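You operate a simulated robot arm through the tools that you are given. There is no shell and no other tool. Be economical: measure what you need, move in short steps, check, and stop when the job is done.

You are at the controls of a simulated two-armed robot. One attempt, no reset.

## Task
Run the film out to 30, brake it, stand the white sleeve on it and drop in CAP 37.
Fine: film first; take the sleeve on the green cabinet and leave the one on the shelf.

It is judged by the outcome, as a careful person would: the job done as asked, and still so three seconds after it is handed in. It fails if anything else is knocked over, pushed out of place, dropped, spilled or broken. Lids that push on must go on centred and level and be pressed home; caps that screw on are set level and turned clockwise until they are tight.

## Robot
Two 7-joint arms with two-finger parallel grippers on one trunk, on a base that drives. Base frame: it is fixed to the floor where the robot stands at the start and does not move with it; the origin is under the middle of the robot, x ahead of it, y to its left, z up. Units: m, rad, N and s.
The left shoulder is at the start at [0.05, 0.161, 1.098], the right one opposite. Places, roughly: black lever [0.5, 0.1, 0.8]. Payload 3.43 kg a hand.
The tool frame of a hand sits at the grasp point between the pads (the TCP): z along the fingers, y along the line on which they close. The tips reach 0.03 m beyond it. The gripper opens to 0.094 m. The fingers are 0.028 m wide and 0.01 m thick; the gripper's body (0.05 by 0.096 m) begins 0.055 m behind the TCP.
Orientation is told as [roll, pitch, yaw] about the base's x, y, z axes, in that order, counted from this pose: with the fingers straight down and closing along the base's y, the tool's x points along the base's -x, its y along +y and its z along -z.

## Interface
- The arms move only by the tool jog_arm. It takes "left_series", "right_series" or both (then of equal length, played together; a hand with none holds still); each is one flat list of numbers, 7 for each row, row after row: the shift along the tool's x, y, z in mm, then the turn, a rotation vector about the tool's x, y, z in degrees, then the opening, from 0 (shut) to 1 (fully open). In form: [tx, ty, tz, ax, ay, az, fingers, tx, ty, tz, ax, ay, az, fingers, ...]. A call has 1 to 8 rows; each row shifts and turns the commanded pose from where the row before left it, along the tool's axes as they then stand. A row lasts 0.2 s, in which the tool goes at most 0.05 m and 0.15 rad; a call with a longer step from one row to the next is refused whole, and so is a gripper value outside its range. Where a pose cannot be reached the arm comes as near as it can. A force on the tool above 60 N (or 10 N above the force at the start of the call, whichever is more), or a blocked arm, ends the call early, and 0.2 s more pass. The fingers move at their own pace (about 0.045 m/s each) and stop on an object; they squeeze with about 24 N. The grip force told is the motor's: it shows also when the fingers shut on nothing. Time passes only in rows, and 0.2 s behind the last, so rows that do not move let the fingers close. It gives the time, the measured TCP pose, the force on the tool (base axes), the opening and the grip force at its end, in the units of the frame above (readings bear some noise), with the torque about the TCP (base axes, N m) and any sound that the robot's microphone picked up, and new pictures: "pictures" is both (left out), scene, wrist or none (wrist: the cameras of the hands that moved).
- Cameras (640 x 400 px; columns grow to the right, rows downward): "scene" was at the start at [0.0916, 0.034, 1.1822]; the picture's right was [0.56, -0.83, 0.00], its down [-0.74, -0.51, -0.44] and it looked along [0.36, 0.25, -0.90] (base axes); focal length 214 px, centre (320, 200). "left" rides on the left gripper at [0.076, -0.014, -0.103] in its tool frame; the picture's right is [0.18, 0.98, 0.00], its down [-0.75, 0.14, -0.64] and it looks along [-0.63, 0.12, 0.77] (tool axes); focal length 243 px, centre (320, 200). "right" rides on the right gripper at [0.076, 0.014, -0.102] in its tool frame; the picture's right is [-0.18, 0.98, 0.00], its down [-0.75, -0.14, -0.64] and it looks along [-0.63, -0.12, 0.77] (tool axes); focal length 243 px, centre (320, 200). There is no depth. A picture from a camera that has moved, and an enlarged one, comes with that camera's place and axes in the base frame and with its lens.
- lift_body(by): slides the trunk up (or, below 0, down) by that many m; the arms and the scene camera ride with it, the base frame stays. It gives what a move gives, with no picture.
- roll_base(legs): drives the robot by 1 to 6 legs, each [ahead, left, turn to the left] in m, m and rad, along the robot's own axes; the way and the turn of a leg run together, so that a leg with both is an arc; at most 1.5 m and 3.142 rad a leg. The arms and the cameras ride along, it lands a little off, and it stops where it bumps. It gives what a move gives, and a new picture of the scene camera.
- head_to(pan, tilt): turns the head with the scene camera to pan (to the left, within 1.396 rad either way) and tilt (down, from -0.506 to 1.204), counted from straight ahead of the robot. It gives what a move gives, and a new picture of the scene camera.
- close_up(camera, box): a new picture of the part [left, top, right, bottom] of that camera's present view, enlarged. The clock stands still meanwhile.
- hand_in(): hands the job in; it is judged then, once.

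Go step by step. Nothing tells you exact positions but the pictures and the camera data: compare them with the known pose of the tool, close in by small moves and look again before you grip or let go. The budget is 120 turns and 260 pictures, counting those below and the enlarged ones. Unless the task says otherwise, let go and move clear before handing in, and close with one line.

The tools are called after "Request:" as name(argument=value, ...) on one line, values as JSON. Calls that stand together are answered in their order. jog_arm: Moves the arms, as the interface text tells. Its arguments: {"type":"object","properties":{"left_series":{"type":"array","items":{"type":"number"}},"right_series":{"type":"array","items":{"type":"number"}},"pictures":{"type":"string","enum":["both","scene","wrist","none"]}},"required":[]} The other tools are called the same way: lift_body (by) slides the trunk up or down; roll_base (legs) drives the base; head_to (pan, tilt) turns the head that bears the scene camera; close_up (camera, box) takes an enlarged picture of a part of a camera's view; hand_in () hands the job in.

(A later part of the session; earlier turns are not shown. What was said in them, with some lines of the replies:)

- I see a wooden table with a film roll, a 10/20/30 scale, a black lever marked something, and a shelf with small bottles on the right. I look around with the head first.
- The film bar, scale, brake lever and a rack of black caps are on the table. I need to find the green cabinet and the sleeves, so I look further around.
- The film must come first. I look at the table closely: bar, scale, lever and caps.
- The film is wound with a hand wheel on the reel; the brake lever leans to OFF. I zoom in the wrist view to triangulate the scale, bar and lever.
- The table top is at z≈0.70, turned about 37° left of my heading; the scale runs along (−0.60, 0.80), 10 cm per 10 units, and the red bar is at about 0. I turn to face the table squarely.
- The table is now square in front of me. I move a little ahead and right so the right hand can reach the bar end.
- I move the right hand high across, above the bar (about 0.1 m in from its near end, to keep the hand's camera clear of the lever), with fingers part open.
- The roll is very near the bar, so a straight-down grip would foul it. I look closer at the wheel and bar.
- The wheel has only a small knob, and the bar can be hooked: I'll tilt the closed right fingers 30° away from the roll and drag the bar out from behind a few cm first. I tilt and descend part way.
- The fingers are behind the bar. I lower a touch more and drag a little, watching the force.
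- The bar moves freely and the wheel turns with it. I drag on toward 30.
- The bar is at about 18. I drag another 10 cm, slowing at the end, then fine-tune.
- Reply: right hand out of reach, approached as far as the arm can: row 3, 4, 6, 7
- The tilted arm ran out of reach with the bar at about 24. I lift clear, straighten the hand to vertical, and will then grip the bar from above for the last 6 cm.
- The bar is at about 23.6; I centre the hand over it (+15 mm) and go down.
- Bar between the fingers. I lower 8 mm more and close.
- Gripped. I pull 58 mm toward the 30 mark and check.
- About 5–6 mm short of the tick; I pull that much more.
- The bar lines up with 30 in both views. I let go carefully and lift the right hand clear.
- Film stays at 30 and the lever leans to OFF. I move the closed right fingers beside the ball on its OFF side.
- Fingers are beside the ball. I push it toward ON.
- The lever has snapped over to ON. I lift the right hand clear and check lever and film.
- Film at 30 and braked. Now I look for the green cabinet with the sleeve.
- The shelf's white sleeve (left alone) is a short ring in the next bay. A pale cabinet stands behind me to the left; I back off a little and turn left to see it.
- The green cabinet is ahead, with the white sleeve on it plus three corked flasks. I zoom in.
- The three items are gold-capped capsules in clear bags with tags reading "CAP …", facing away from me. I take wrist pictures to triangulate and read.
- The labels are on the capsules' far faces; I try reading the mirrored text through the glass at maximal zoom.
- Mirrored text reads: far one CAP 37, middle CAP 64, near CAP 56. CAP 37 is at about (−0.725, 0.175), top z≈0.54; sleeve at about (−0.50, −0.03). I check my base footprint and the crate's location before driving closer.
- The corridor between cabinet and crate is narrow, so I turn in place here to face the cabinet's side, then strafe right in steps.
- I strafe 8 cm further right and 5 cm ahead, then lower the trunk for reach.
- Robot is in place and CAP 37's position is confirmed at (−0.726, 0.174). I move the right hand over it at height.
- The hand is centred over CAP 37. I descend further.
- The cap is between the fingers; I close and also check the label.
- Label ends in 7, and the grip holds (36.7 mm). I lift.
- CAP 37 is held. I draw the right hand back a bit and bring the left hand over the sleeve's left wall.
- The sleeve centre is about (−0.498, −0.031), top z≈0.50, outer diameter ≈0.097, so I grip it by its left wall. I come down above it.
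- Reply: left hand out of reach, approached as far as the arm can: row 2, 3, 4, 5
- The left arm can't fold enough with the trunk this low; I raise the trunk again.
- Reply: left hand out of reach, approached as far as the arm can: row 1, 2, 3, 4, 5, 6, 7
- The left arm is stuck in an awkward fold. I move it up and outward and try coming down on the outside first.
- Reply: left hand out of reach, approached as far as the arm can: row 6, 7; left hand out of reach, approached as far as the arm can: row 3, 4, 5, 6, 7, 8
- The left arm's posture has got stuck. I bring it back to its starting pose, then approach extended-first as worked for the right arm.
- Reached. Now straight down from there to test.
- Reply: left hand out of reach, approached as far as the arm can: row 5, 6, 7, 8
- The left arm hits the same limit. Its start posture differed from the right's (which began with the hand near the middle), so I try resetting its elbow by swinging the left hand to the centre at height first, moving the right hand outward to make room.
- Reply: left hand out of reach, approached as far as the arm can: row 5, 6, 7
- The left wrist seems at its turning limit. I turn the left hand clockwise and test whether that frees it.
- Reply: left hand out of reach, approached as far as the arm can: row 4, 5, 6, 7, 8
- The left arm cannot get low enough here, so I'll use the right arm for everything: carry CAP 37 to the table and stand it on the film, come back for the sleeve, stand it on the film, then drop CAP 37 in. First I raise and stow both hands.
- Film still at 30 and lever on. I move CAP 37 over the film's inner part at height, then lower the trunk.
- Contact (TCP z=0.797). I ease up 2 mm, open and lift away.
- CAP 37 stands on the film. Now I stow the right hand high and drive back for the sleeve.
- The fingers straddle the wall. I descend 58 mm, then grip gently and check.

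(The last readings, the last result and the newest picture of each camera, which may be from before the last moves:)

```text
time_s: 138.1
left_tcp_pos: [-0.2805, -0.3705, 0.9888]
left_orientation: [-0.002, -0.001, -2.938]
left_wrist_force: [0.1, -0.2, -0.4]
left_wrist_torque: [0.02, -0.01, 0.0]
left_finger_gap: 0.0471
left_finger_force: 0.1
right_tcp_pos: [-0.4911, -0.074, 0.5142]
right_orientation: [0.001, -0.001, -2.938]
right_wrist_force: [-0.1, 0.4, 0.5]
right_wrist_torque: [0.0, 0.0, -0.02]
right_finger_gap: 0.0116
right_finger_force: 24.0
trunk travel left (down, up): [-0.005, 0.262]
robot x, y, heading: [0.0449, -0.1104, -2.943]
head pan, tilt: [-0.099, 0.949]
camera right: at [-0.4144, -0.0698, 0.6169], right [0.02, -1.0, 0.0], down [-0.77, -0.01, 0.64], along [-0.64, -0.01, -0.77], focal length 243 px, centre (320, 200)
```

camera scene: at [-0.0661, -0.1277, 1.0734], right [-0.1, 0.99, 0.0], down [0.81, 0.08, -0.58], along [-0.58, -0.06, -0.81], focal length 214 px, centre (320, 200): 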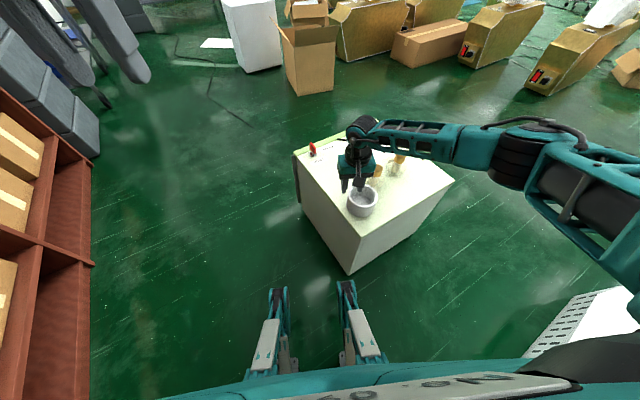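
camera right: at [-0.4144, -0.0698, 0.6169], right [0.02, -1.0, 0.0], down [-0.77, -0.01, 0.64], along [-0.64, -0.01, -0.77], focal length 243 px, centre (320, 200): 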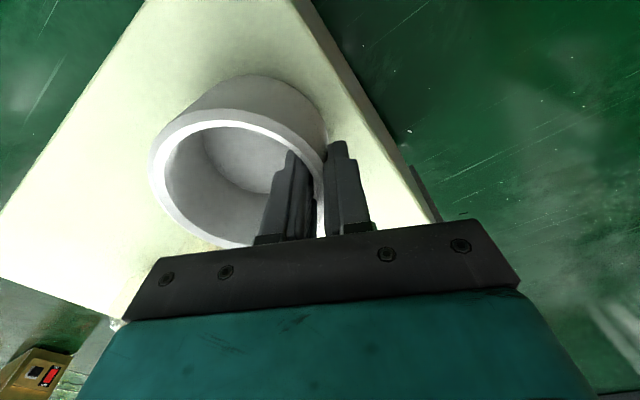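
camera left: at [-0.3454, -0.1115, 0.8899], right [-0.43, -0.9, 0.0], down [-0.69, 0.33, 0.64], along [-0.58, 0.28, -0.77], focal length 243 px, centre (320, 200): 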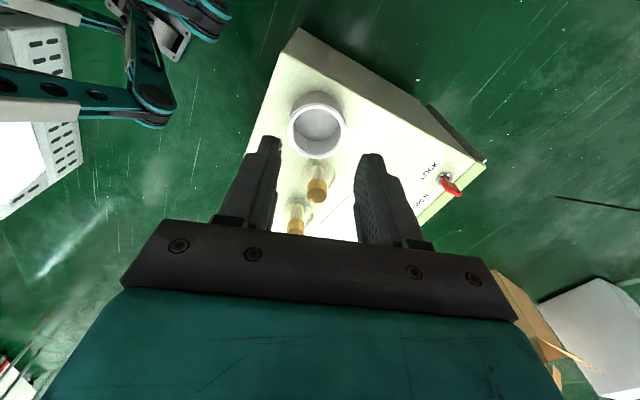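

Gripped on the 11.6 mm wall. I lift slowly and check that it hangs level.

Request:
jog_arm(right_series=[0, 0, -5, 0, 0, 0, 0, 0, 0, -10, 0, 0, 0, 0, 0, 0, -20, 0, 0, 0, 0, 0, 0, -35, 0, 0, 0, 0, 0, 0, -40, 0, 0, 0, 0, 0, 0, -40, 0, 0, 0, 0, 0, 0, -40, 0, 0, 0, 0, 0, 0, -40, 0, 0, 0, 0])

```text
time_s: 139.9
left_tcp_pos: [-0.28, -0.3692, 0.9872]
left_orientation: [-0.001, -0.002, -2.94]
left_wrist_force: [-0.5, 0.3, 0.0]
left_wrist_torque: [-0.02, -0.02, 0.01]
left_finger_gap: 0.047
left_finger_force: 0.1
right_tcp_pos: [-0.4916, -0.0729, 0.7444]
right_orientation: [0.0, 0.0, -2.939]
right_wrist_force: [0.6, 1.0, 0.2]
right_wrist_torque: [-0.02, 0.01, -0.01]
right_finger_gap: 0.0119
right_finger_force: 24.0
trunk travel left (down, up): [-0.005, 0.262]
robot x, y, heading: [0.0475, -0.1103, -2.939]
head pan, tilt: [-0.099, 0.949]
camera scene: at [-0.066, -0.1277, 1.0734], right [-0.1, 0.99, 0.0], down [0.81, 0.08, -0.58], along [-0.58, -0.06, -0.81], focal length 214 px, centre (320, 200)
camera right: at [-0.415, -0.0703, 0.8473], right [0.02, -1.0, 0.0], down [-0.77, -0.01, 0.64], along [-0.64, -0.01, -0.77], focal length 243 px, centre (320, 200)
```

scene: 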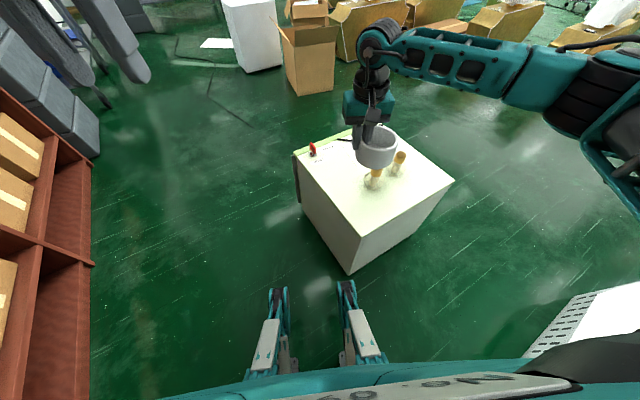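
right: 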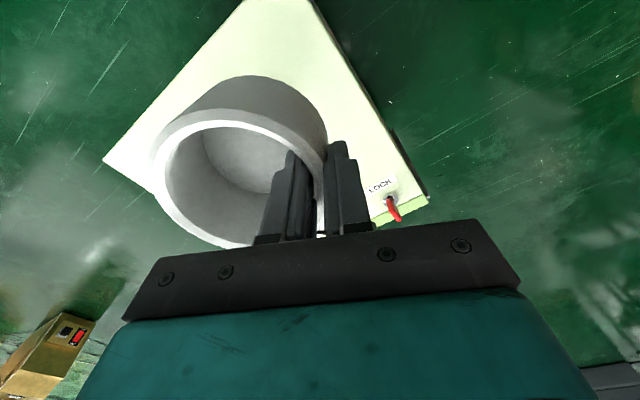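

The sleeve is held level. I raise and retract it, lift the trunk and drive back to the table.

Request:
jog_arm(right_series=[0, 0, -40, 0, 0, 0, 0, 0, 0, -40, 0, 0, 0, 0, 0, 0, -40, 0, 0, 0, 0, 0, 0, -40, 0, 0, 0, 0, 40, 0, -20, 0, 0, 0, 0, 40, 0, 0, 0, 0, 0, 0, 40, 0, 0, 0, 0, 0, 0, 40, 0, 0, 0, 0, 0, 0], pictures="none")

Request:
lift_body(by=0.2)

Request:
roll_base(legs=[[0, 0, -2.694], [0.1, 0, 0]])

```text
time_s: 141.7
left_tcp_pos: [-0.2806, -0.3709, 0.9881]
left_orientation: [-0.001, 0.001, -2.94]
left_wrist_force: [-1.0, -0.7, 0.2]
left_wrist_torque: [0.02, 0.0, -0.01]
left_finger_gap: 0.0469
left_finger_force: 0.0
right_tcp_pos: [-0.3344, -0.039, 0.9249]
right_orientation: [-0.002, -0.001, -2.94]
right_wrist_force: [-0.7, -0.3, -0.6]
right_wrist_torque: [-0.01, -0.01, 0.02]
right_finger_gap: 0.0119
right_finger_force: 24.4
trunk travel left (down, up): [-0.005, 0.262]
robot x, y, heading: [0.0483, -0.1134, -2.936]
head pan, tilt: [-0.099, 0.949]
```

```text
time_s: 143.9
left_tcp_pos: [-0.2806, -0.3697, 1.1882]
left_orientation: [-0.001, 0.001, -2.94]
left_wrist_force: [0.6, -0.1, -0.1]
left_wrist_torque: [-0.04, 0.01, 0.02]
left_finger_gap: 0.0471
left_finger_force: 0.1
right_tcp_pos: [-0.3353, -0.0404, 1.1239]
right_orientation: [0.0, -0.002, -2.94]
right_wrist_force: [0.1, 0.4, 0.0]
right_wrist_torque: [-0.01, -0.03, -0.03]
right_finger_gap: 0.0116
right_finger_force: 24.3
trunk travel left (down, up): [-0.205, 0.062]
robot x, y, heading: [0.0459, -0.1139, -2.938]
head pan, tilt: [-0.099, 0.949]
```

```text
time_s: 151.4
left_tcp_pos: [0.3114, 0.3204, 1.1884]
left_orientation: [-0.001, -0.001, 0.64]
left_wrist_force: [0.3, 0.2, -1.1]
left_wrist_torque: [-0.02, 0.01, 0.0]
left_finger_gap: 0.0471
left_finger_force: 0.0
right_tcp_pos: [0.5006, 0.0454, 1.1242]
right_orientation: [0.0, 0.002, 0.64]
right_wrist_force: [0.3, 0.3, -0.9]
right_wrist_torque: [0.02, 0.03, 0.0]
right_finger_gap: 0.0118
right_finger_force: 24.0
trunk travel left (down, up): [-0.205, 0.062]
robot x, y, heading: [0.1237, -0.0534, 0.64]
head pan, tilt: [-0.099, 0.949]
camera scene: at [0.2198, 0.0086, 1.2733], right [0.51, -0.86, 0.0], down [-0.7, -0.42, -0.58], along [0.5, 0.3, -0.81], focal length 214 px, centre (320, 200)
```

scene: 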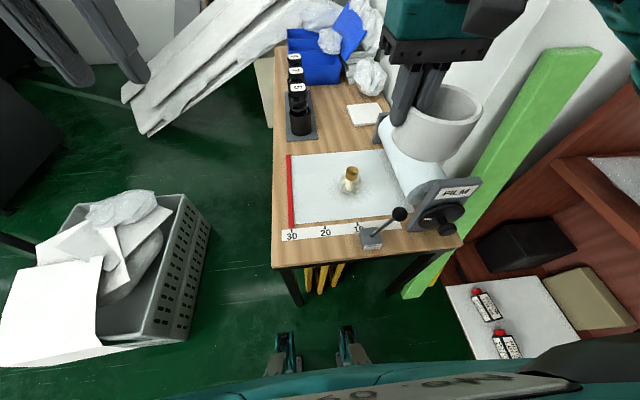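

CAP 37 still stands. I move the sleeve over its place on the film (beside the bar), lower the trunk and descend part way.

Request:
jog_arm(right_series=[-30, 32, 0, 0, 0, 0, 0, -30, 32, 0, 0, 0, 0, 0, -30, 32, 0, 0, 0, 0, 0, -30, 33, 0, 0, 0, 0, 0, -28, 33, 0, 0, 0, 0, 0], pictures="none")

Request:
lift_body(by=-0.12)

Request:
jog_arm(right_series=[0, 0, 40, 0, 0, 0, 0, 0, 0, 40, 0, 0, 0, 0, 0, 0, 40, 0, 0, 0, 0, 0, 0, 40, 0, 0, 0, 0, 0, 0, 35, 0, 0, 0, 0])

```text
time_s: 152.6
left_tcp_pos: [0.3105, 0.3205, 1.189]
left_orientation: [-0.002, 0.0, 0.641]
left_wrist_force: [-0.1, -0.9, -0.5]
left_wrist_torque: [-0.03, -0.04, -0.01]
left_finger_gap: 0.0468
left_finger_force: 0.0
right_tcp_pos: [0.5212, 0.2644, 1.1234]
right_orientation: [0.0, -0.002, 0.641]
right_wrist_force: [0.3, 1.3, -0.8]
right_wrist_torque: [0.04, 0.0, -0.01]
right_finger_gap: 0.0118
right_finger_force: 24.0
trunk travel left (down, up): [-0.205, 0.062]
robot x, y, heading: [0.1258, -0.0544, 0.639]
head pan, tilt: [-0.099, 0.949]
```

```text
time_s: 154.1
left_tcp_pos: [0.3095, 0.3204, 1.0677]
left_orientation: [0.001, -0.004, 0.64]
left_wrist_force: [-0.1, -0.4, -0.1]
left_wrist_torque: [-0.02, 0.0, -0.01]
left_finger_gap: 0.047
left_finger_force: 0.1
right_tcp_pos: [0.5217, 0.2635, 1.0051]
right_orientation: [0.0, -0.002, 0.639]
right_wrist_force: [0.8, 0.6, -0.8]
right_wrist_torque: [0.03, 0.02, 0.02]
right_finger_gap: 0.0117
right_finger_force: 24.4
trunk travel left (down, up): [-0.085, 0.182]
robot x, y, heading: [0.1212, -0.0563, 0.643]
head pan, tilt: [-0.099, 0.949]
```

```text
time_s: 155.3
left_tcp_pos: [0.3088, 0.3197, 1.0676]
left_orientation: [0.0, -0.002, 0.641]
left_wrist_force: [-0.7, 0.3, 0.3]
left_wrist_torque: [-0.04, 0.02, -0.01]
left_finger_gap: 0.047
left_finger_force: 0.1
right_tcp_pos: [0.5232, 0.2626, 0.8093]
right_orientation: [0.0, -0.002, 0.637]
right_wrist_force: [-0.8, -0.7, 0.2]
right_wrist_torque: [0.03, 0.0, 0.0]
right_finger_gap: 0.0117
right_finger_force: 24.5
trunk travel left (down, up): [-0.085, 0.182]
robot x, y, heading: [0.1208, -0.0541, 0.643]
head pan, tilt: [-0.099, 0.949]
camera scene: at [0.2192, 0.0082, 1.1534], right [0.51, -0.86, 0.0], down [-0.7, -0.42, -0.58], along [0.5, 0.3, -0.81], focal length 214 px, centre (320, 200)
camera right: at [0.452, 0.2304, 0.9124], right [-0.44, 0.9, 0.0], down [0.69, 0.34, 0.64], along [0.58, 0.28, -0.77], focal length 243 px, centre (320, 200)
```

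scene: 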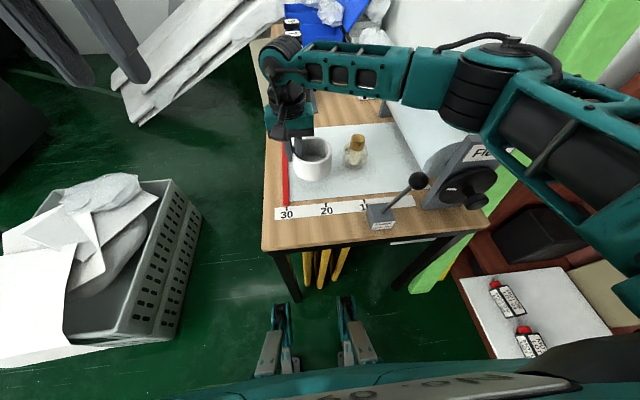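
right: 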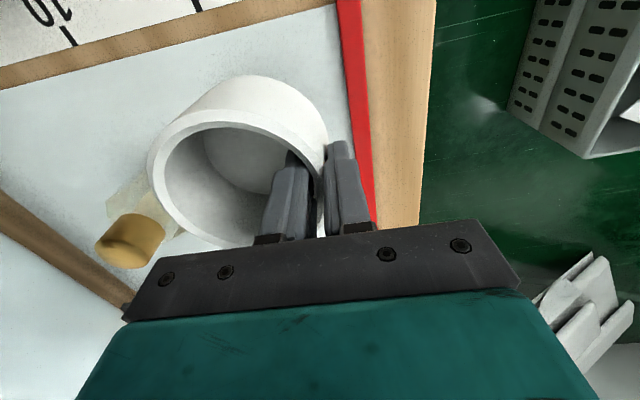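

Request:
jog_arm(right_series=[0, 0, 20, 0, 0, 0, 0, 0, 0, 14, 0, 0, 0, 0, 0, 0, 5, 0, 0, 0, 0], pictures="none")

Request:
jog_arm(right_series=[0, 0, 2, 0, 0, 0, 0, 0, 0, 1, 0, 0, 0, 0], pictures="none")

Request:
jog_arm(right_series=[0, 0, 1, 0, 0, 0, 0, 0, 0, 1, 0, 0, 0, 0], pictures="none")

```text
time_s: 156.1
left_tcp_pos: [0.3095, 0.3203, 1.0675]
left_orientation: [0.0, -0.003, 0.641]
left_wrist_force: [0.0, 0.2, 1.3]
left_wrist_torque: [-0.01, -0.01, -0.01]
left_finger_gap: 0.0472
left_finger_force: 0.1
right_tcp_pos: [0.5208, 0.2632, 0.7704]
right_orientation: [0.0, 0.001, 0.641]
right_wrist_force: [-0.1, 0.2, -0.1]
right_wrist_torque: [0.04, 0.04, 0.0]
right_finger_gap: 0.0118
right_finger_force: 24.0
trunk travel left (down, up): [-0.085, 0.182]
robot x, y, heading: [0.1252, -0.0515, 0.642]
head pan, tilt: [-0.099, 0.949]
```

```text
time_s: 156.7
left_tcp_pos: [0.3087, 0.3215, 1.0687]
left_orientation: [0.001, -0.002, 0.64]
left_wrist_force: [-0.3, -0.1, 0.8]
left_wrist_torque: [-0.01, 0.01, 0.02]
left_finger_gap: 0.0473
left_finger_force: 0.0
right_tcp_pos: [0.5219, 0.2648, 0.7672]
right_orientation: [0.001, 0.001, 0.643]
right_wrist_force: [-0.4, -0.9, -1.3]
right_wrist_torque: [0.02, 0.02, 0.0]
right_finger_gap: 0.0118
right_finger_force: 24.2
trunk travel left (down, up): [-0.085, 0.182]
robot x, y, heading: [0.1251, -0.0521, 0.644]
head pan, tilt: [-0.099, 0.949]
```

```text
time_s: 157.3
left_tcp_pos: [0.3092, 0.3202, 1.068]
left_orientation: [0.0, -0.002, 0.641]
left_wrist_force: [0.6, -0.9, 0.5]
left_wrist_torque: [0.01, -0.02, 0.02]
left_finger_gap: 0.0469
left_finger_force: 0.0
right_tcp_pos: [0.5228, 0.2633, 0.7655]
right_orientation: [0.0, -0.001, 0.639]
right_wrist_force: [0.3, -0.9, -1.1]
right_wrist_torque: [0.06, 0.01, 0.02]
right_finger_gap: 0.0116
right_finger_force: 24.3
trunk travel left (down, up): [-0.085, 0.182]
robot x, y, heading: [0.1191, -0.0506, 0.641]
head pan, tilt: [-0.099, 0.949]
```

Request:
jog_arm(right_series=[0, 0, 1, 0, 0, 0, 0, 0, 0, 1, 0, 0, 0, 0], pictures="none")

Request:
jog_arm(right_series=[0, 0, 1, 0, 0, 0, 0, 0, 0, 1, 0, 0, 0, 0])

```text
time_s: 157.9
left_tcp_pos: [0.3096, 0.3204, 1.0682]
left_orientation: [0.001, -0.002, 0.639]
left_wrist_force: [-0.7, -0.5, -0.1]
left_wrist_torque: [0.02, -0.03, 0.0]
left_finger_gap: 0.0471
left_finger_force: 0.1
right_tcp_pos: [0.5221, 0.2629, 0.7636]
right_orientation: [-0.002, -0.001, 0.641]
right_wrist_force: [-0.1, 0.3, -1.4]
right_wrist_torque: [0.04, 0.02, -0.01]
right_finger_gap: 0.0121
right_finger_force: 23.7
trunk travel left (down, up): [-0.085, 0.182]
robot x, y, heading: [0.1234, -0.0534, 0.642]
head pan, tilt: [-0.099, 0.949]
```

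```text
time_s: 158.5
left_tcp_pos: [0.3091, 0.3187, 1.0693]
left_orientation: [-0.001, -0.003, 0.641]
left_wrist_force: [0.6, 0.3, -0.8]
left_wrist_torque: [0.0, -0.01, -0.01]
left_finger_gap: 0.047
left_finger_force: 0.1
right_tcp_pos: [0.5224, 0.2642, 0.7629]
right_orientation: [0.002, -0.001, 0.641]
right_wrist_force: [0.3, 0.0, 7.9]
right_wrist_torque: [-0.18, 0.15, 0.0]
right_finger_gap: 0.0118
right_finger_force: 23.7
trunk travel left (down, up): [-0.085, 0.182]
robot x, y, heading: [0.1242, -0.0525, 0.641]
head pan, tilt: [-0.099, 0.949]
camera scene: at [0.2186, 0.0077, 1.1536], right [0.51, -0.86, 0.0], down [-0.7, -0.42, -0.58], along [0.5, 0.3, -0.81], focal length 214 px, centre (320, 200)
camera right: at [0.4511, 0.23, 0.8663], right [-0.44, 0.9, 0.0], down [0.69, 0.34, 0.64], along [0.58, 0.28, -0.77], focal length 243 px, centre (320, 200)
```

scene: 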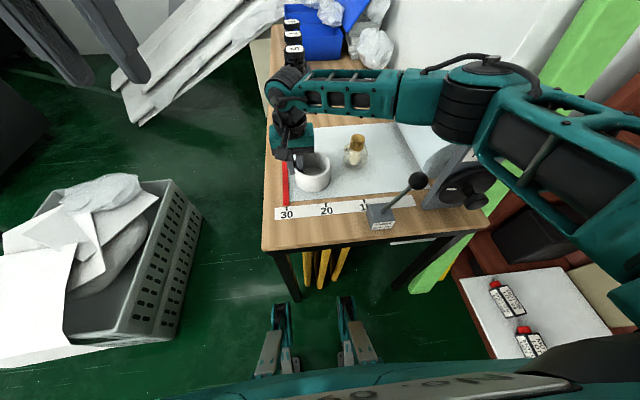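
right: 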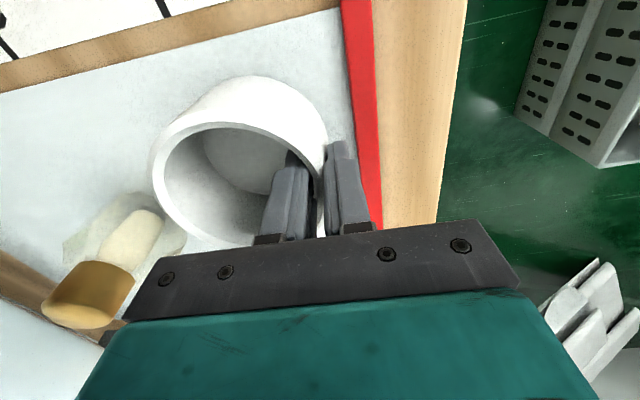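

Contact with the film. I open, and lift straight up.

Request:
jog_arm(right_series=[0, 0, -1, 0, 0, 0, 0.15, 0, 0, 0, 0, 0, 0, 0.3, 0, 0, 0, 0, 0, 0, 0.35, 0, 0, 0, 0, 0, 0, 0.35, 0, 0, -15, 0, 0, 0, 0.35, 0, 0, -30, 0, 0, 0, 0.35, 0, 0, -45, 0, 0, 0, 0.5, 0, 0, -45, 0, 0, 0, 0.75])

```text
time_s: 160.3
left_tcp_pos: [0.309, 0.32, 1.0686]
left_orientation: [-0.001, -0.002, 0.641]
left_wrist_force: [-1.1, -0.1, 0.5]
left_wrist_torque: [-0.03, -0.01, -0.01]
left_finger_gap: 0.0474
left_finger_force: 0.1
right_tcp_pos: [0.5216, 0.2642, 0.8983]
right_orientation: [-0.001, 0.0, 0.641]
right_wrist_force: [-0.3, 0.3, 0.1]
right_wrist_torque: [-0.02, 0.03, -0.01]
right_finger_gap: 0.0708
right_finger_force: 0.1
trunk travel left (down, up): [-0.085, 0.182]
robot x, y, heading: [0.1269, -0.0517, 0.644]
head pan, tilt: [-0.099, 0.949]
camera scene: at [0.2189, 0.008, 1.1534], right [0.51, -0.86, 0.0], down [-0.7, -0.42, -0.58], along [0.5, 0.3, -0.81], focal length 214 px, centre (320, 200)
camera right: at [0.4517, 0.2303, 1.0025], right [-0.44, 0.9, 0.0], down [0.69, 0.34, 0.64], along [0.58, 0.28, -0.77], focal length 243 px, centre (320, 200)
```

scene: 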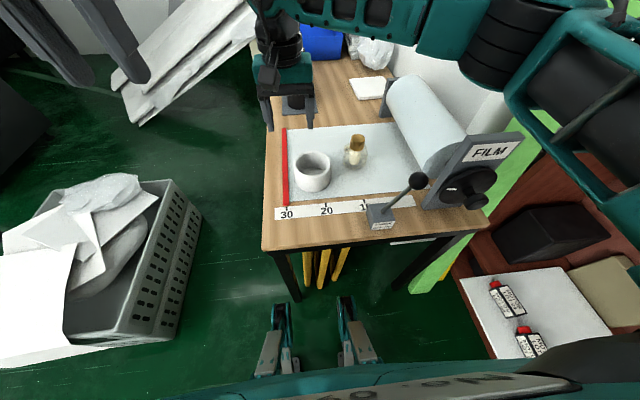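
right: 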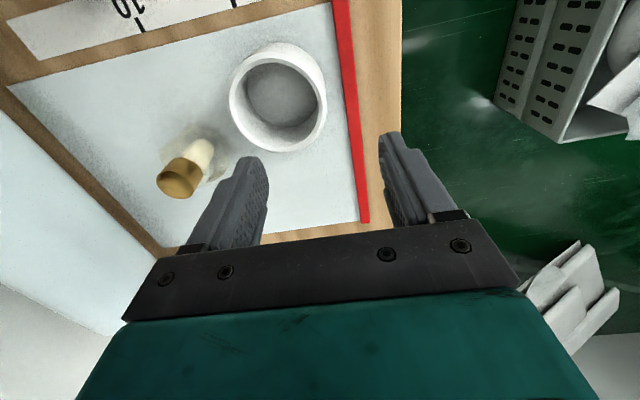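

The sleeve stands on the film. I move over CAP 37 and check alignment.

Request:
jog_arm(right_series=[-11, -41, 0, 0, 0, 0, 0.75, -11, -41, 0, 0, 0, 0, 0.75, -11, -41, 0, 0, 0, 0, 0.75, -11, -41, 0, 0, 0, 0, 0.75, 0, 0, 25, 0, 0, 0, 0.75])

```text
time_s: 161.5
left_tcp_pos: [0.3096, 0.3202, 1.0684]
left_orientation: [-0.002, -0.003, 0.641]
left_wrist_force: [-0.2, 0.3, -0.3]
left_wrist_torque: [-0.01, 0.02, 0.01]
left_finger_gap: 0.0467
left_finger_force: 0.0
right_tcp_pos: [0.6562, 0.1581, 0.8727]
right_orientation: [-0.001, 0.001, 0.64]
right_wrist_force: [0.9, -0.1, 0.3]
right_wrist_torque: [0.04, 0.01, -0.01]
right_finger_gap: 0.0703
right_finger_force: 0.1
trunk travel left (down, up): [-0.085, 0.182]
robot x, y, heading: [0.1238, -0.0527, 0.636]
head pan, tilt: [-0.099, 0.949]
camera scene: at [0.2192, 0.0081, 1.1534], right [0.51, -0.86, 0.0], down [-0.7, -0.42, -0.58], along [0.5, 0.3, -0.81], focal length 214 px, centre (320, 200)
camera right: at [0.585, 0.1249, 0.9758], right [-0.44, 0.9, 0.0], down [0.69, 0.34, 0.64], along [0.58, 0.28, -0.77], focal length 243 px, centre (320, 200)
```

scene: 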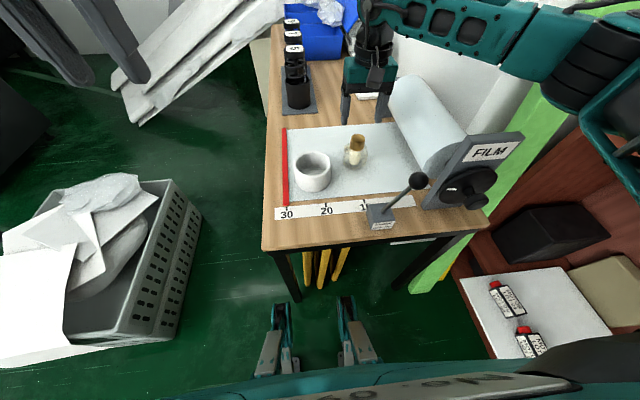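
right: 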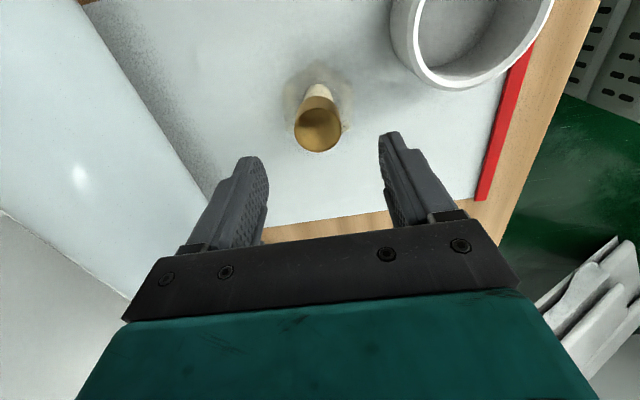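

Request:
jog_arm(right_series=[-2, 0, 30, 0, 0, 0, 0.75, 0, 0, 25, 0, 0, 0, 0.75, 0, 0, 17, 0, 0, 0, 0.75, 0, 0, 0, 0, 0, 0, 0.45, 0, 0, 0, 0, 0, 0, 0.3, 0, 0, 0, 0, 0, 0, 0.2, 0, 0, 0, 0, 0, 0, 0.2], pictures="wrist")

```text
time_s: 163.1
left_tcp_pos: [0.3094, 0.319, 1.0686]
left_orientation: [0.002, -0.002, 0.64]
left_wrist_force: [0.3, -0.2, 0.7]
left_wrist_torque: [0.03, 0.0, 0.0]
left_finger_gap: 0.047
left_finger_force: 0.0
right_tcp_pos: [0.6576, 0.159, 0.8004]
right_orientation: [-0.001, 0.001, 0.642]
right_wrist_force: [0.2, 0.0, 0.0]
right_wrist_torque: [0.02, 0.01, 0.01]
right_finger_gap: 0.0368
right_finger_force: 23.5
trunk travel left (down, up): [-0.085, 0.182]
robot x, y, heading: [0.124, -0.051, 0.642]
head pan, tilt: [-0.099, 0.949]
camera right: at [0.5866, 0.1262, 0.9036], right [-0.44, 0.9, 0.0], down [0.69, 0.34, 0.64], along [0.58, 0.28, -0.77], focal length 243 px, centre (320, 200)
```

right: 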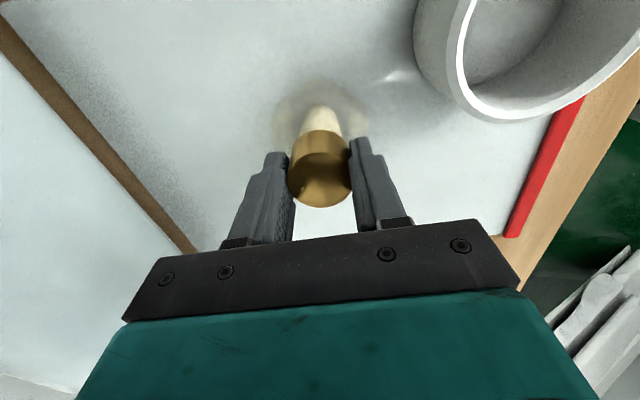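

Gripped. I lift and move over the sleeve, then look before lowering.

Request:
jog_arm(right_series=[0, 0, -10, 0, 0, 0, 0.2, 0, 0, -30, 0, 0, 0, 0.2, 0, 0, -40, 0, 0, 0, 0.2, 0, 0, -35, 0, 0, 0, 0.2, 14, 40, 0, 0, 0, 0, 0.2, 14, 40, 0, 0, 0, 0, 0.2, 15, 41, 0, 0, 0, 0, 0.2])

Request:
close_up(camera="scene", box=[260, 80, 380, 200])

Request:
close_up(camera="right", box=[200, 40, 440, 230])

```text
time_s: 164.7
left_tcp_pos: [0.3093, 0.3204, 1.0692]
left_orientation: [-0.002, -0.004, 0.641]
left_wrist_force: [-0.2, 0.1, -0.1]
left_wrist_torque: [0.01, 0.01, -0.04]
left_finger_gap: 0.0468
left_finger_force: 0.0
right_tcp_pos: [0.5495, 0.2302, 0.9163]
right_orientation: [-0.002, 0.001, 0.641]
right_wrist_force: [-0.1, -0.1, -0.9]
right_wrist_torque: [0.0, -0.02, -0.01]
right_finger_gap: 0.0365
right_finger_force: 23.9
trunk travel left (down, up): [-0.085, 0.182]
robot x, y, heading: [0.1261, -0.0535, 0.641]
head pan, tilt: [-0.099, 0.949]
camera scene: at [0.2189, 0.0084, 1.1534], right [0.51, -0.86, 0.0], down [-0.7, -0.42, -0.58], along [0.5, 0.3, -0.81], focal length 214 px, centre (320, 200)
camera right: at [0.4788, 0.1971, 1.019], right [-0.44, 0.9, 0.0], down [0.69, 0.34, 0.64], along [0.58, 0.28, -0.77], focal length 243 px, centre (320, 200)
```

scene: 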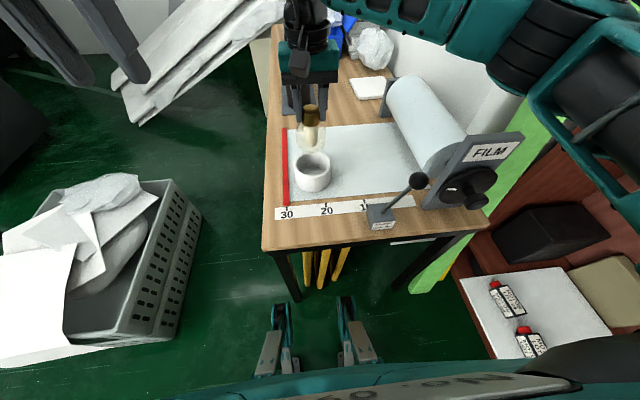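
right: 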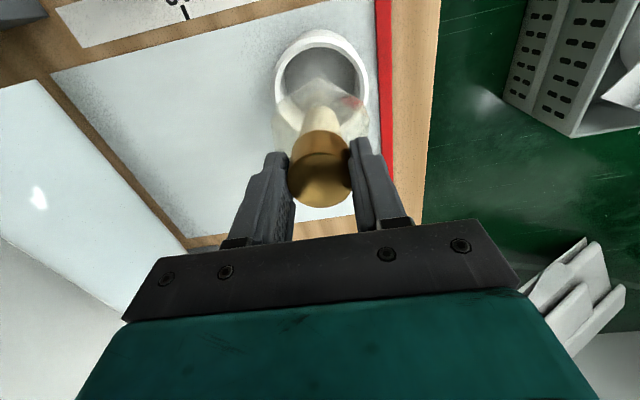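

```text
3.33 times, centred on (320, 140) of scene
camera zoom: at [0.2189, 0.0084, 1.1534], right [0.51, -0.86, 0.0], down [-0.7, -0.42, -0.58], along [0.5, 0.3, -0.81], focal length 715 px, centre (320, 400)
```

zoom: 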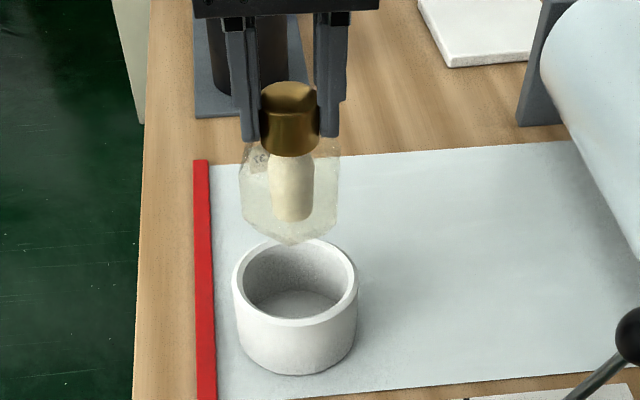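

```text
2.11 times, centred on (320, 135) of right
camera zoom: at [0.4788, 0.1971, 1.019], right [-0.44, 0.9, 0.0], down [0.69, 0.34, 0.64], along [0.58, 0.28, -0.77], focal length 511 px, centre (320, 337)
```

zoom: 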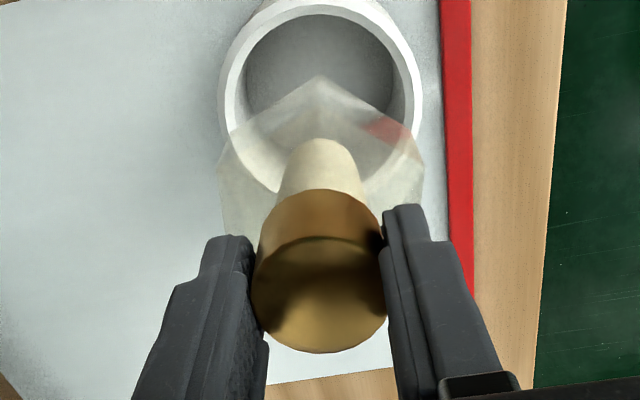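

Nearly centred (4 mm off in depth). I correct and lower to just above the rim.

Request:
jog_arm(right_series=[4, 0, 20, 0, 0, 0, 0.2, 0, 0, 25, 0, 0, 0, 0.2])

Request:
close_up(camera="scene", box=[260, 80, 380, 200])

Request:
close_up(camera="right", box=[200, 40, 440, 230])

```text
time_s: 165.3
left_tcp_pos: [0.309, 0.3202, 1.0687]
left_orientation: [0.0, -0.002, 0.64]
left_wrist_force: [0.0, 0.5, -0.3]
left_wrist_torque: [-0.01, 0.01, 0.02]
left_finger_gap: 0.0471
left_finger_force: 0.2
right_tcp_pos: [0.5471, 0.2281, 0.8703]
right_orientation: [-0.001, 0.0, 0.64]
right_wrist_force: [0.0, 0.0, -1.2]
right_wrist_torque: [0.01, -0.04, 0.04]
right_finger_gap: 0.0365
right_finger_force: 23.9
trunk travel left (down, up): [-0.085, 0.182]
robot x, y, heading: [0.1238, -0.0508, 0.638]
head pan, tilt: [-0.099, 0.949]
camera scene: at [0.2192, 0.0082, 1.1534], right [0.51, -0.86, 0.0], down [-0.7, -0.42, -0.58], along [0.5, 0.3, -0.81], focal length 214 px, centre (320, 200)
camera right: at [0.4758, 0.1955, 0.9735], right [-0.44, 0.9, 0.0], down [0.69, 0.34, 0.64], along [0.58, 0.28, -0.77], focal length 243 px, centre (320, 200)
```

scene: 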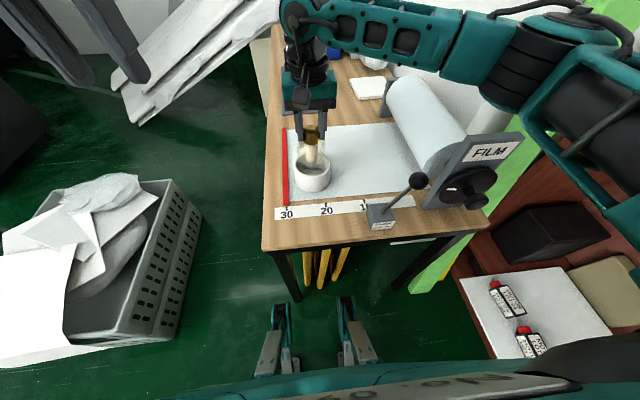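
right: 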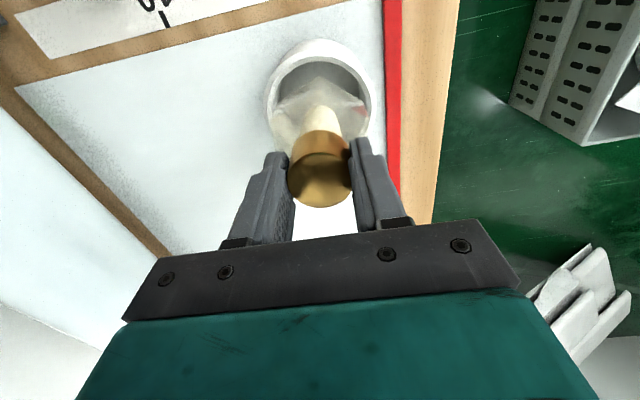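

```text
3.33 times, centred on (320, 140) of scene
camera zoom: at [0.2192, 0.0082, 1.1534], right [0.51, -0.86, 0.0], down [-0.7, -0.42, -0.58], along [0.5, 0.3, -0.81], focal length 715 px, centre (320, 400)
```

zoom: 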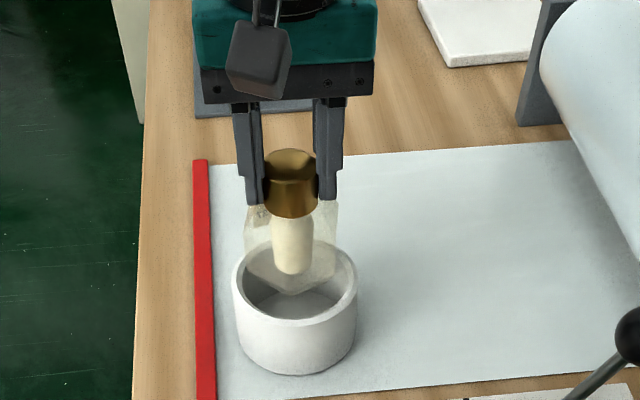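

```text
2.11 times, centred on (320, 135) of right
camera zoom: at [0.4758, 0.1955, 0.9735], right [-0.44, 0.9, 0.0], down [0.69, 0.34, 0.64], along [0.58, 0.28, -0.77], focal length 511 px, centre (320, 337)
```

zoom: 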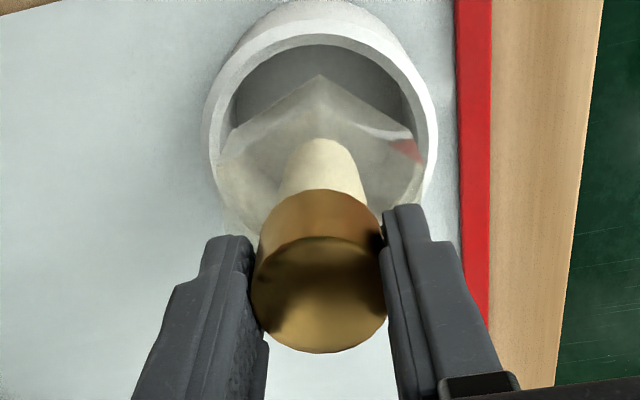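

Request:
jog_arm(right_series=[3, -1, 8, 0, 0, 0, 0.2, 0, 0, 8, 0, 0, 0, 0.2, 0, 0, 8, 0, 0, 0, 0.2])

Request:
close_up(camera="scene", box=[270, 110, 360, 200])

Request:
close_up(camera="right", box=[220, 50, 420, 220])

```text
time_s: 166.1
left_tcp_pos: [0.3098, 0.32, 1.0692]
left_orientation: [0.0, -0.002, 0.641]
left_wrist_force: [-0.2, 0.2, 0.3]
left_wrist_torque: [0.02, 0.03, 0.02]
left_finger_gap: 0.0473
left_finger_force: 0.0
right_tcp_pos: [0.5453, 0.2259, 0.8465]
right_orientation: [0.0, -0.002, 0.638]
right_wrist_force: [-0.5, -0.1, -1.7]
right_wrist_torque: [-0.01, 0.01, 0.0]
right_finger_gap: 0.0365
right_finger_force: 23.5
trunk travel left (down, up): [-0.085, 0.182]
robot x, y, heading: [0.1265, -0.0542, 0.638]
head pan, tilt: [-0.099, 0.949]
camera scene: at [0.2192, 0.0081, 1.1534], right [0.51, -0.86, 0.0], down [-0.7, -0.42, -0.58], along [0.5, 0.3, -0.81], focal length 214 px, centre (320, 200)
camera right: at [0.4746, 0.1922, 0.9497], right [-0.44, 0.9, 0.0], down [0.69, 0.34, 0.64], along [0.58, 0.28, -0.77], focal length 243 px, centre (320, 200)
```

scene: 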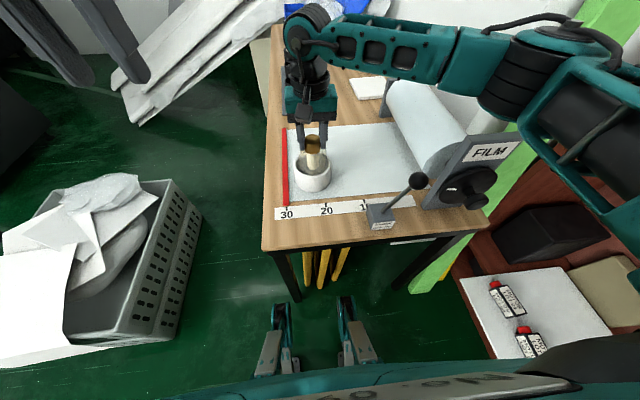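
right: 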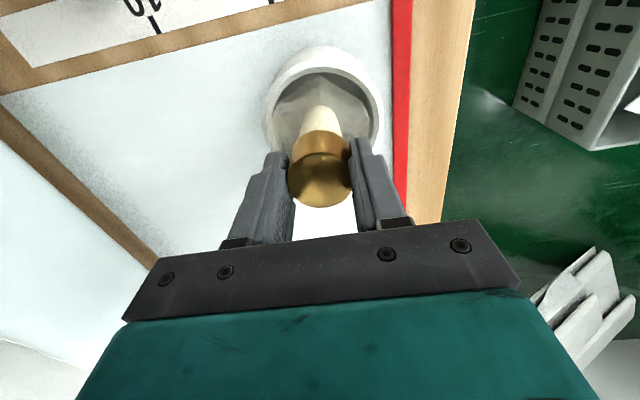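

```text
4.44 times, centred on (315, 155) of scene
camera zoom: at [0.2192, 0.0081, 1.1534], right [0.51, -0.86, 0.0], down [-0.7, -0.42, -0.58], along [0.5, 0.3, -0.81], focal length 953 px, centre (342, 400)
```

zoom: 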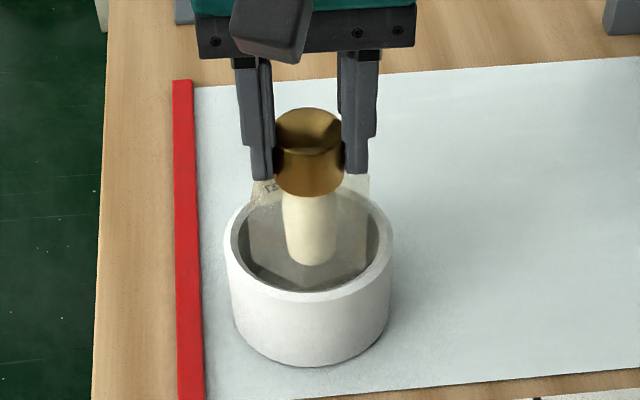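

```text
2.35 times, centred on (320, 135) of right
camera zoom: at [0.4746, 0.1922, 0.9497], right [-0.44, 0.9, 0.0], down [0.69, 0.34, 0.64], along [0.58, 0.28, -0.77], focal length 571 px, centre (320, 353)
```

zoom: 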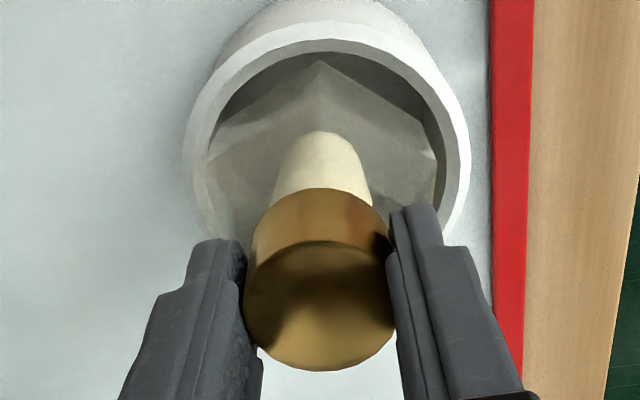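

It is inside the rim and free. I keep lowering with a 2 mm side correction.

Request:
jog_arm(right_series=[0, 2, 8, 0, 0, 0, 0.2, 0, 0, 10, 0, 0, 0, 0.2, 0, 0, 10, 0, 0, 0, 0.2, 0, 0, 8, 0, 0, 0, 0.2], pictures="none")

Request:
jog_arm(right_series=[0, 0, 2, 0, 0, 0, 0.2, 0, 0, 2, 0, 0, 0, 0.2], pictures="wrist")

```text
time_s: 167.1
left_tcp_pos: [0.308, 0.3199, 1.0691]
left_orientation: [0.0, -0.002, 0.639]
left_wrist_force: [-0.5, 0.1, -0.3]
left_wrist_torque: [0.05, -0.02, 0.02]
left_finger_gap: 0.0469
left_finger_force: 0.1
right_tcp_pos: [0.5449, 0.2278, 0.8108]
right_orientation: [-0.001, 0.001, 0.641]
right_wrist_force: [-0.5, -0.4, -1.4]
right_wrist_torque: [-0.01, -0.04, 0.02]
right_finger_gap: 0.0366
right_finger_force: 24.1
trunk travel left (down, up): [-0.085, 0.182]
robot x, y, heading: [0.1254, -0.0514, 0.64]
head pan, tilt: [-0.099, 0.949]
```

```text
time_s: 167.7
left_tcp_pos: [0.3088, 0.3207, 1.0696]
left_orientation: [0.0, -0.002, 0.641]
left_wrist_force: [-0.5, 0.6, 0.0]
left_wrist_torque: [0.0, -0.03, 0.01]
left_finger_gap: 0.047
left_finger_force: 0.1
right_tcp_pos: [0.5442, 0.2276, 0.8079]
right_orientation: [0.001, -0.003, 0.642]
right_wrist_force: [-0.2, -2.2, 7.3]
right_wrist_torque: [-0.24, 0.06, -0.02]
right_finger_gap: 0.0365
right_finger_force: 23.9
trunk travel left (down, up): [-0.085, 0.182]
robot x, y, heading: [0.1264, -0.054, 0.642]
head pan, tilt: [-0.099, 0.949]
camera right: at [0.4732, 0.194, 0.9113], right [-0.44, 0.9, 0.0], down [0.69, 0.34, 0.64], along [0.58, 0.28, -0.77], focal length 243 px, centre (320, 200)
```

right: 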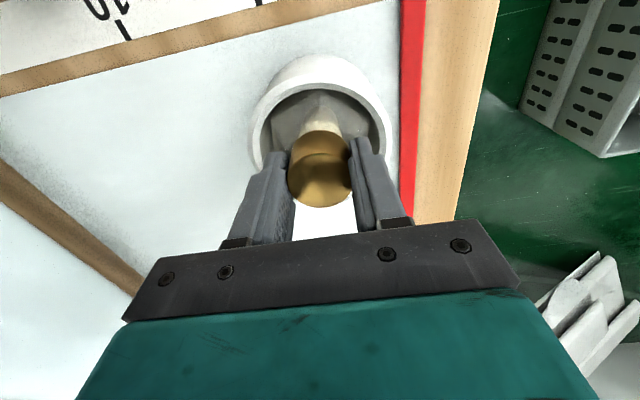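

It rests on the sleeve's floor. I release and lift away.

Request:
jog_arm(right_series=[0, 0, -1, 0, 0, 0, 0.3, 0, 0, 0, 0, 0, 0, 0.5, 0, 0, 0, 0, 0, 0, 0.65, 0, 0, 0, 0, 0, 0, 0.65, 0, 0, -20, 0, 0, 0, 0.65, 0, 0, -40, 0, 0, 0, 0.65, 0, 0, -45, 0, 0, 0, 0.65, 0, 0, -45, 0, 0, 0, 0.65])

Request:
close_up(camera="scene", box=[250, 110, 450, 235])

```text
time_s: 169.5
left_tcp_pos: [0.3093, 0.3198, 1.0686]
left_orientation: [-0.002, -0.002, 0.641]
left_wrist_force: [0.6, -0.1, -0.5]
left_wrist_torque: [0.01, 0.0, 0.0]
left_finger_gap: 0.047
left_finger_force: 0.1
right_tcp_pos: [0.5436, 0.2277, 0.9592]
right_orientation: [0.0, 0.0, 0.641]
right_wrist_force: [-0.1, 0.4, -0.5]
right_wrist_torque: [-0.03, 0.02, 0.0]
right_finger_gap: 0.0611
right_finger_force: 0.2
trunk travel left (down, up): [-0.085, 0.182]
robot x, y, heading: [0.1233, -0.0512, 0.636]
head pan, tilt: [-0.099, 0.949]
camera scene: at [0.2188, 0.008, 1.1534], right [0.51, -0.86, 0.0], down [-0.7, -0.42, -0.58], along [0.5, 0.3, -0.81], focal length 214 px, centre (320, 200)
camera right: at [0.4726, 0.1949, 1.0622], right [-0.44, 0.9, 0.0], down [0.69, 0.34, 0.64], along [0.58, 0.28, -0.77], focal length 243 px, centre (320, 200)
```

scene: 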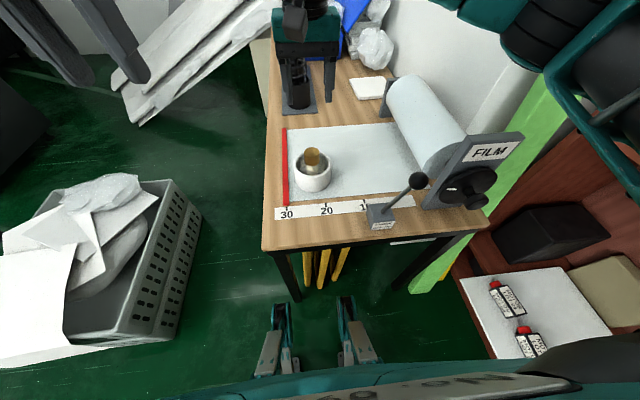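
right: 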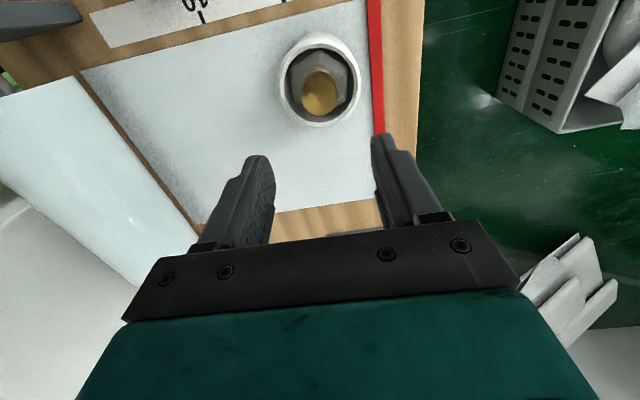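

```text
3.20 times, centred on (350, 172) of scene
camera zoom: at [0.2188, 0.008, 1.1534], right [0.51, -0.86, 0.0], down [-0.7, -0.42, -0.58], along [0.5, 0.3, -0.81], focal length 686 px, centre (224, 288)
```

zoom: 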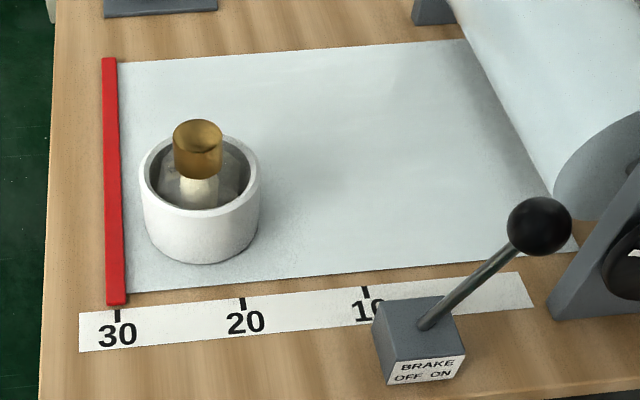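

All done: bar at 30, brake ON, sleeve standing on the film with CAP 37 upright in it. I pull the hand well clear and hand in.

Request:
jog_arm(right_series=[0, 0, -40, 0, 0, 0, 0.65, 0, 0, -40, 0, 0, 0, 0.65, 40, 0, -20, 0, 0, 0, 0.65, 40, 0, 0, 0, 0, 0, 0.65, 40, 0, 0, 0, 0, 0, 0.65], pictures="scene")

Request:
hand_in()

```text
time_s: 170.7
left_tcp_pos: [0.3078, 0.3202, 1.0683]
left_orientation: [0.0, -0.001, 0.642]
left_wrist_force: [-0.4, -0.2, 0.4]
left_wrist_torque: [-0.04, 0.05, 0.0]
left_finger_gap: 0.0468
left_finger_force: 0.1
right_tcp_pos: [0.4485, 0.1539, 1.0566]
right_orientation: [0.0, 0.0, 0.639]
right_wrist_force: [-0.4, 0.2, -0.1]
right_wrist_torque: [-0.01, 0.01, 0.02]
right_finger_gap: 0.0611
right_finger_force: 0.0
trunk travel left (down, up): [-0.085, 0.182]
robot x, y, heading: [0.1259, -0.0523, 0.638]
head pan, tilt: [-0.099, 0.949]
camera scene: at [0.219, 0.008, 1.1534], right [0.51, -0.86, 0.0], down [-0.7, -0.42, -0.58], along [0.5, 0.3, -0.81], focal length 214 px, centre (320, 200)
```

scene: 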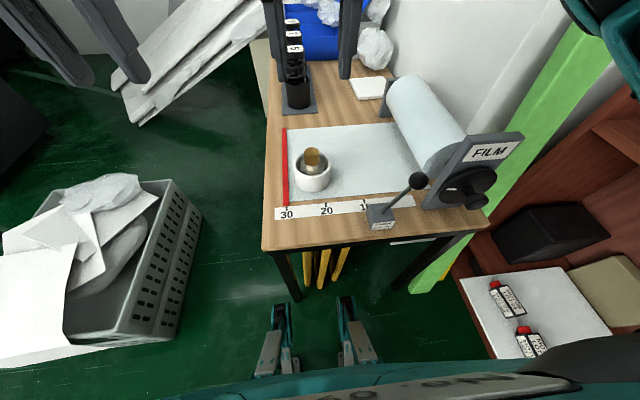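

```text
The job is handed in.
```

The film is run out to 30 with the brake on, and the white sleeve from the green cabinet stands on it with CAP 37 inside; I never touched the sleeve on the shelf.
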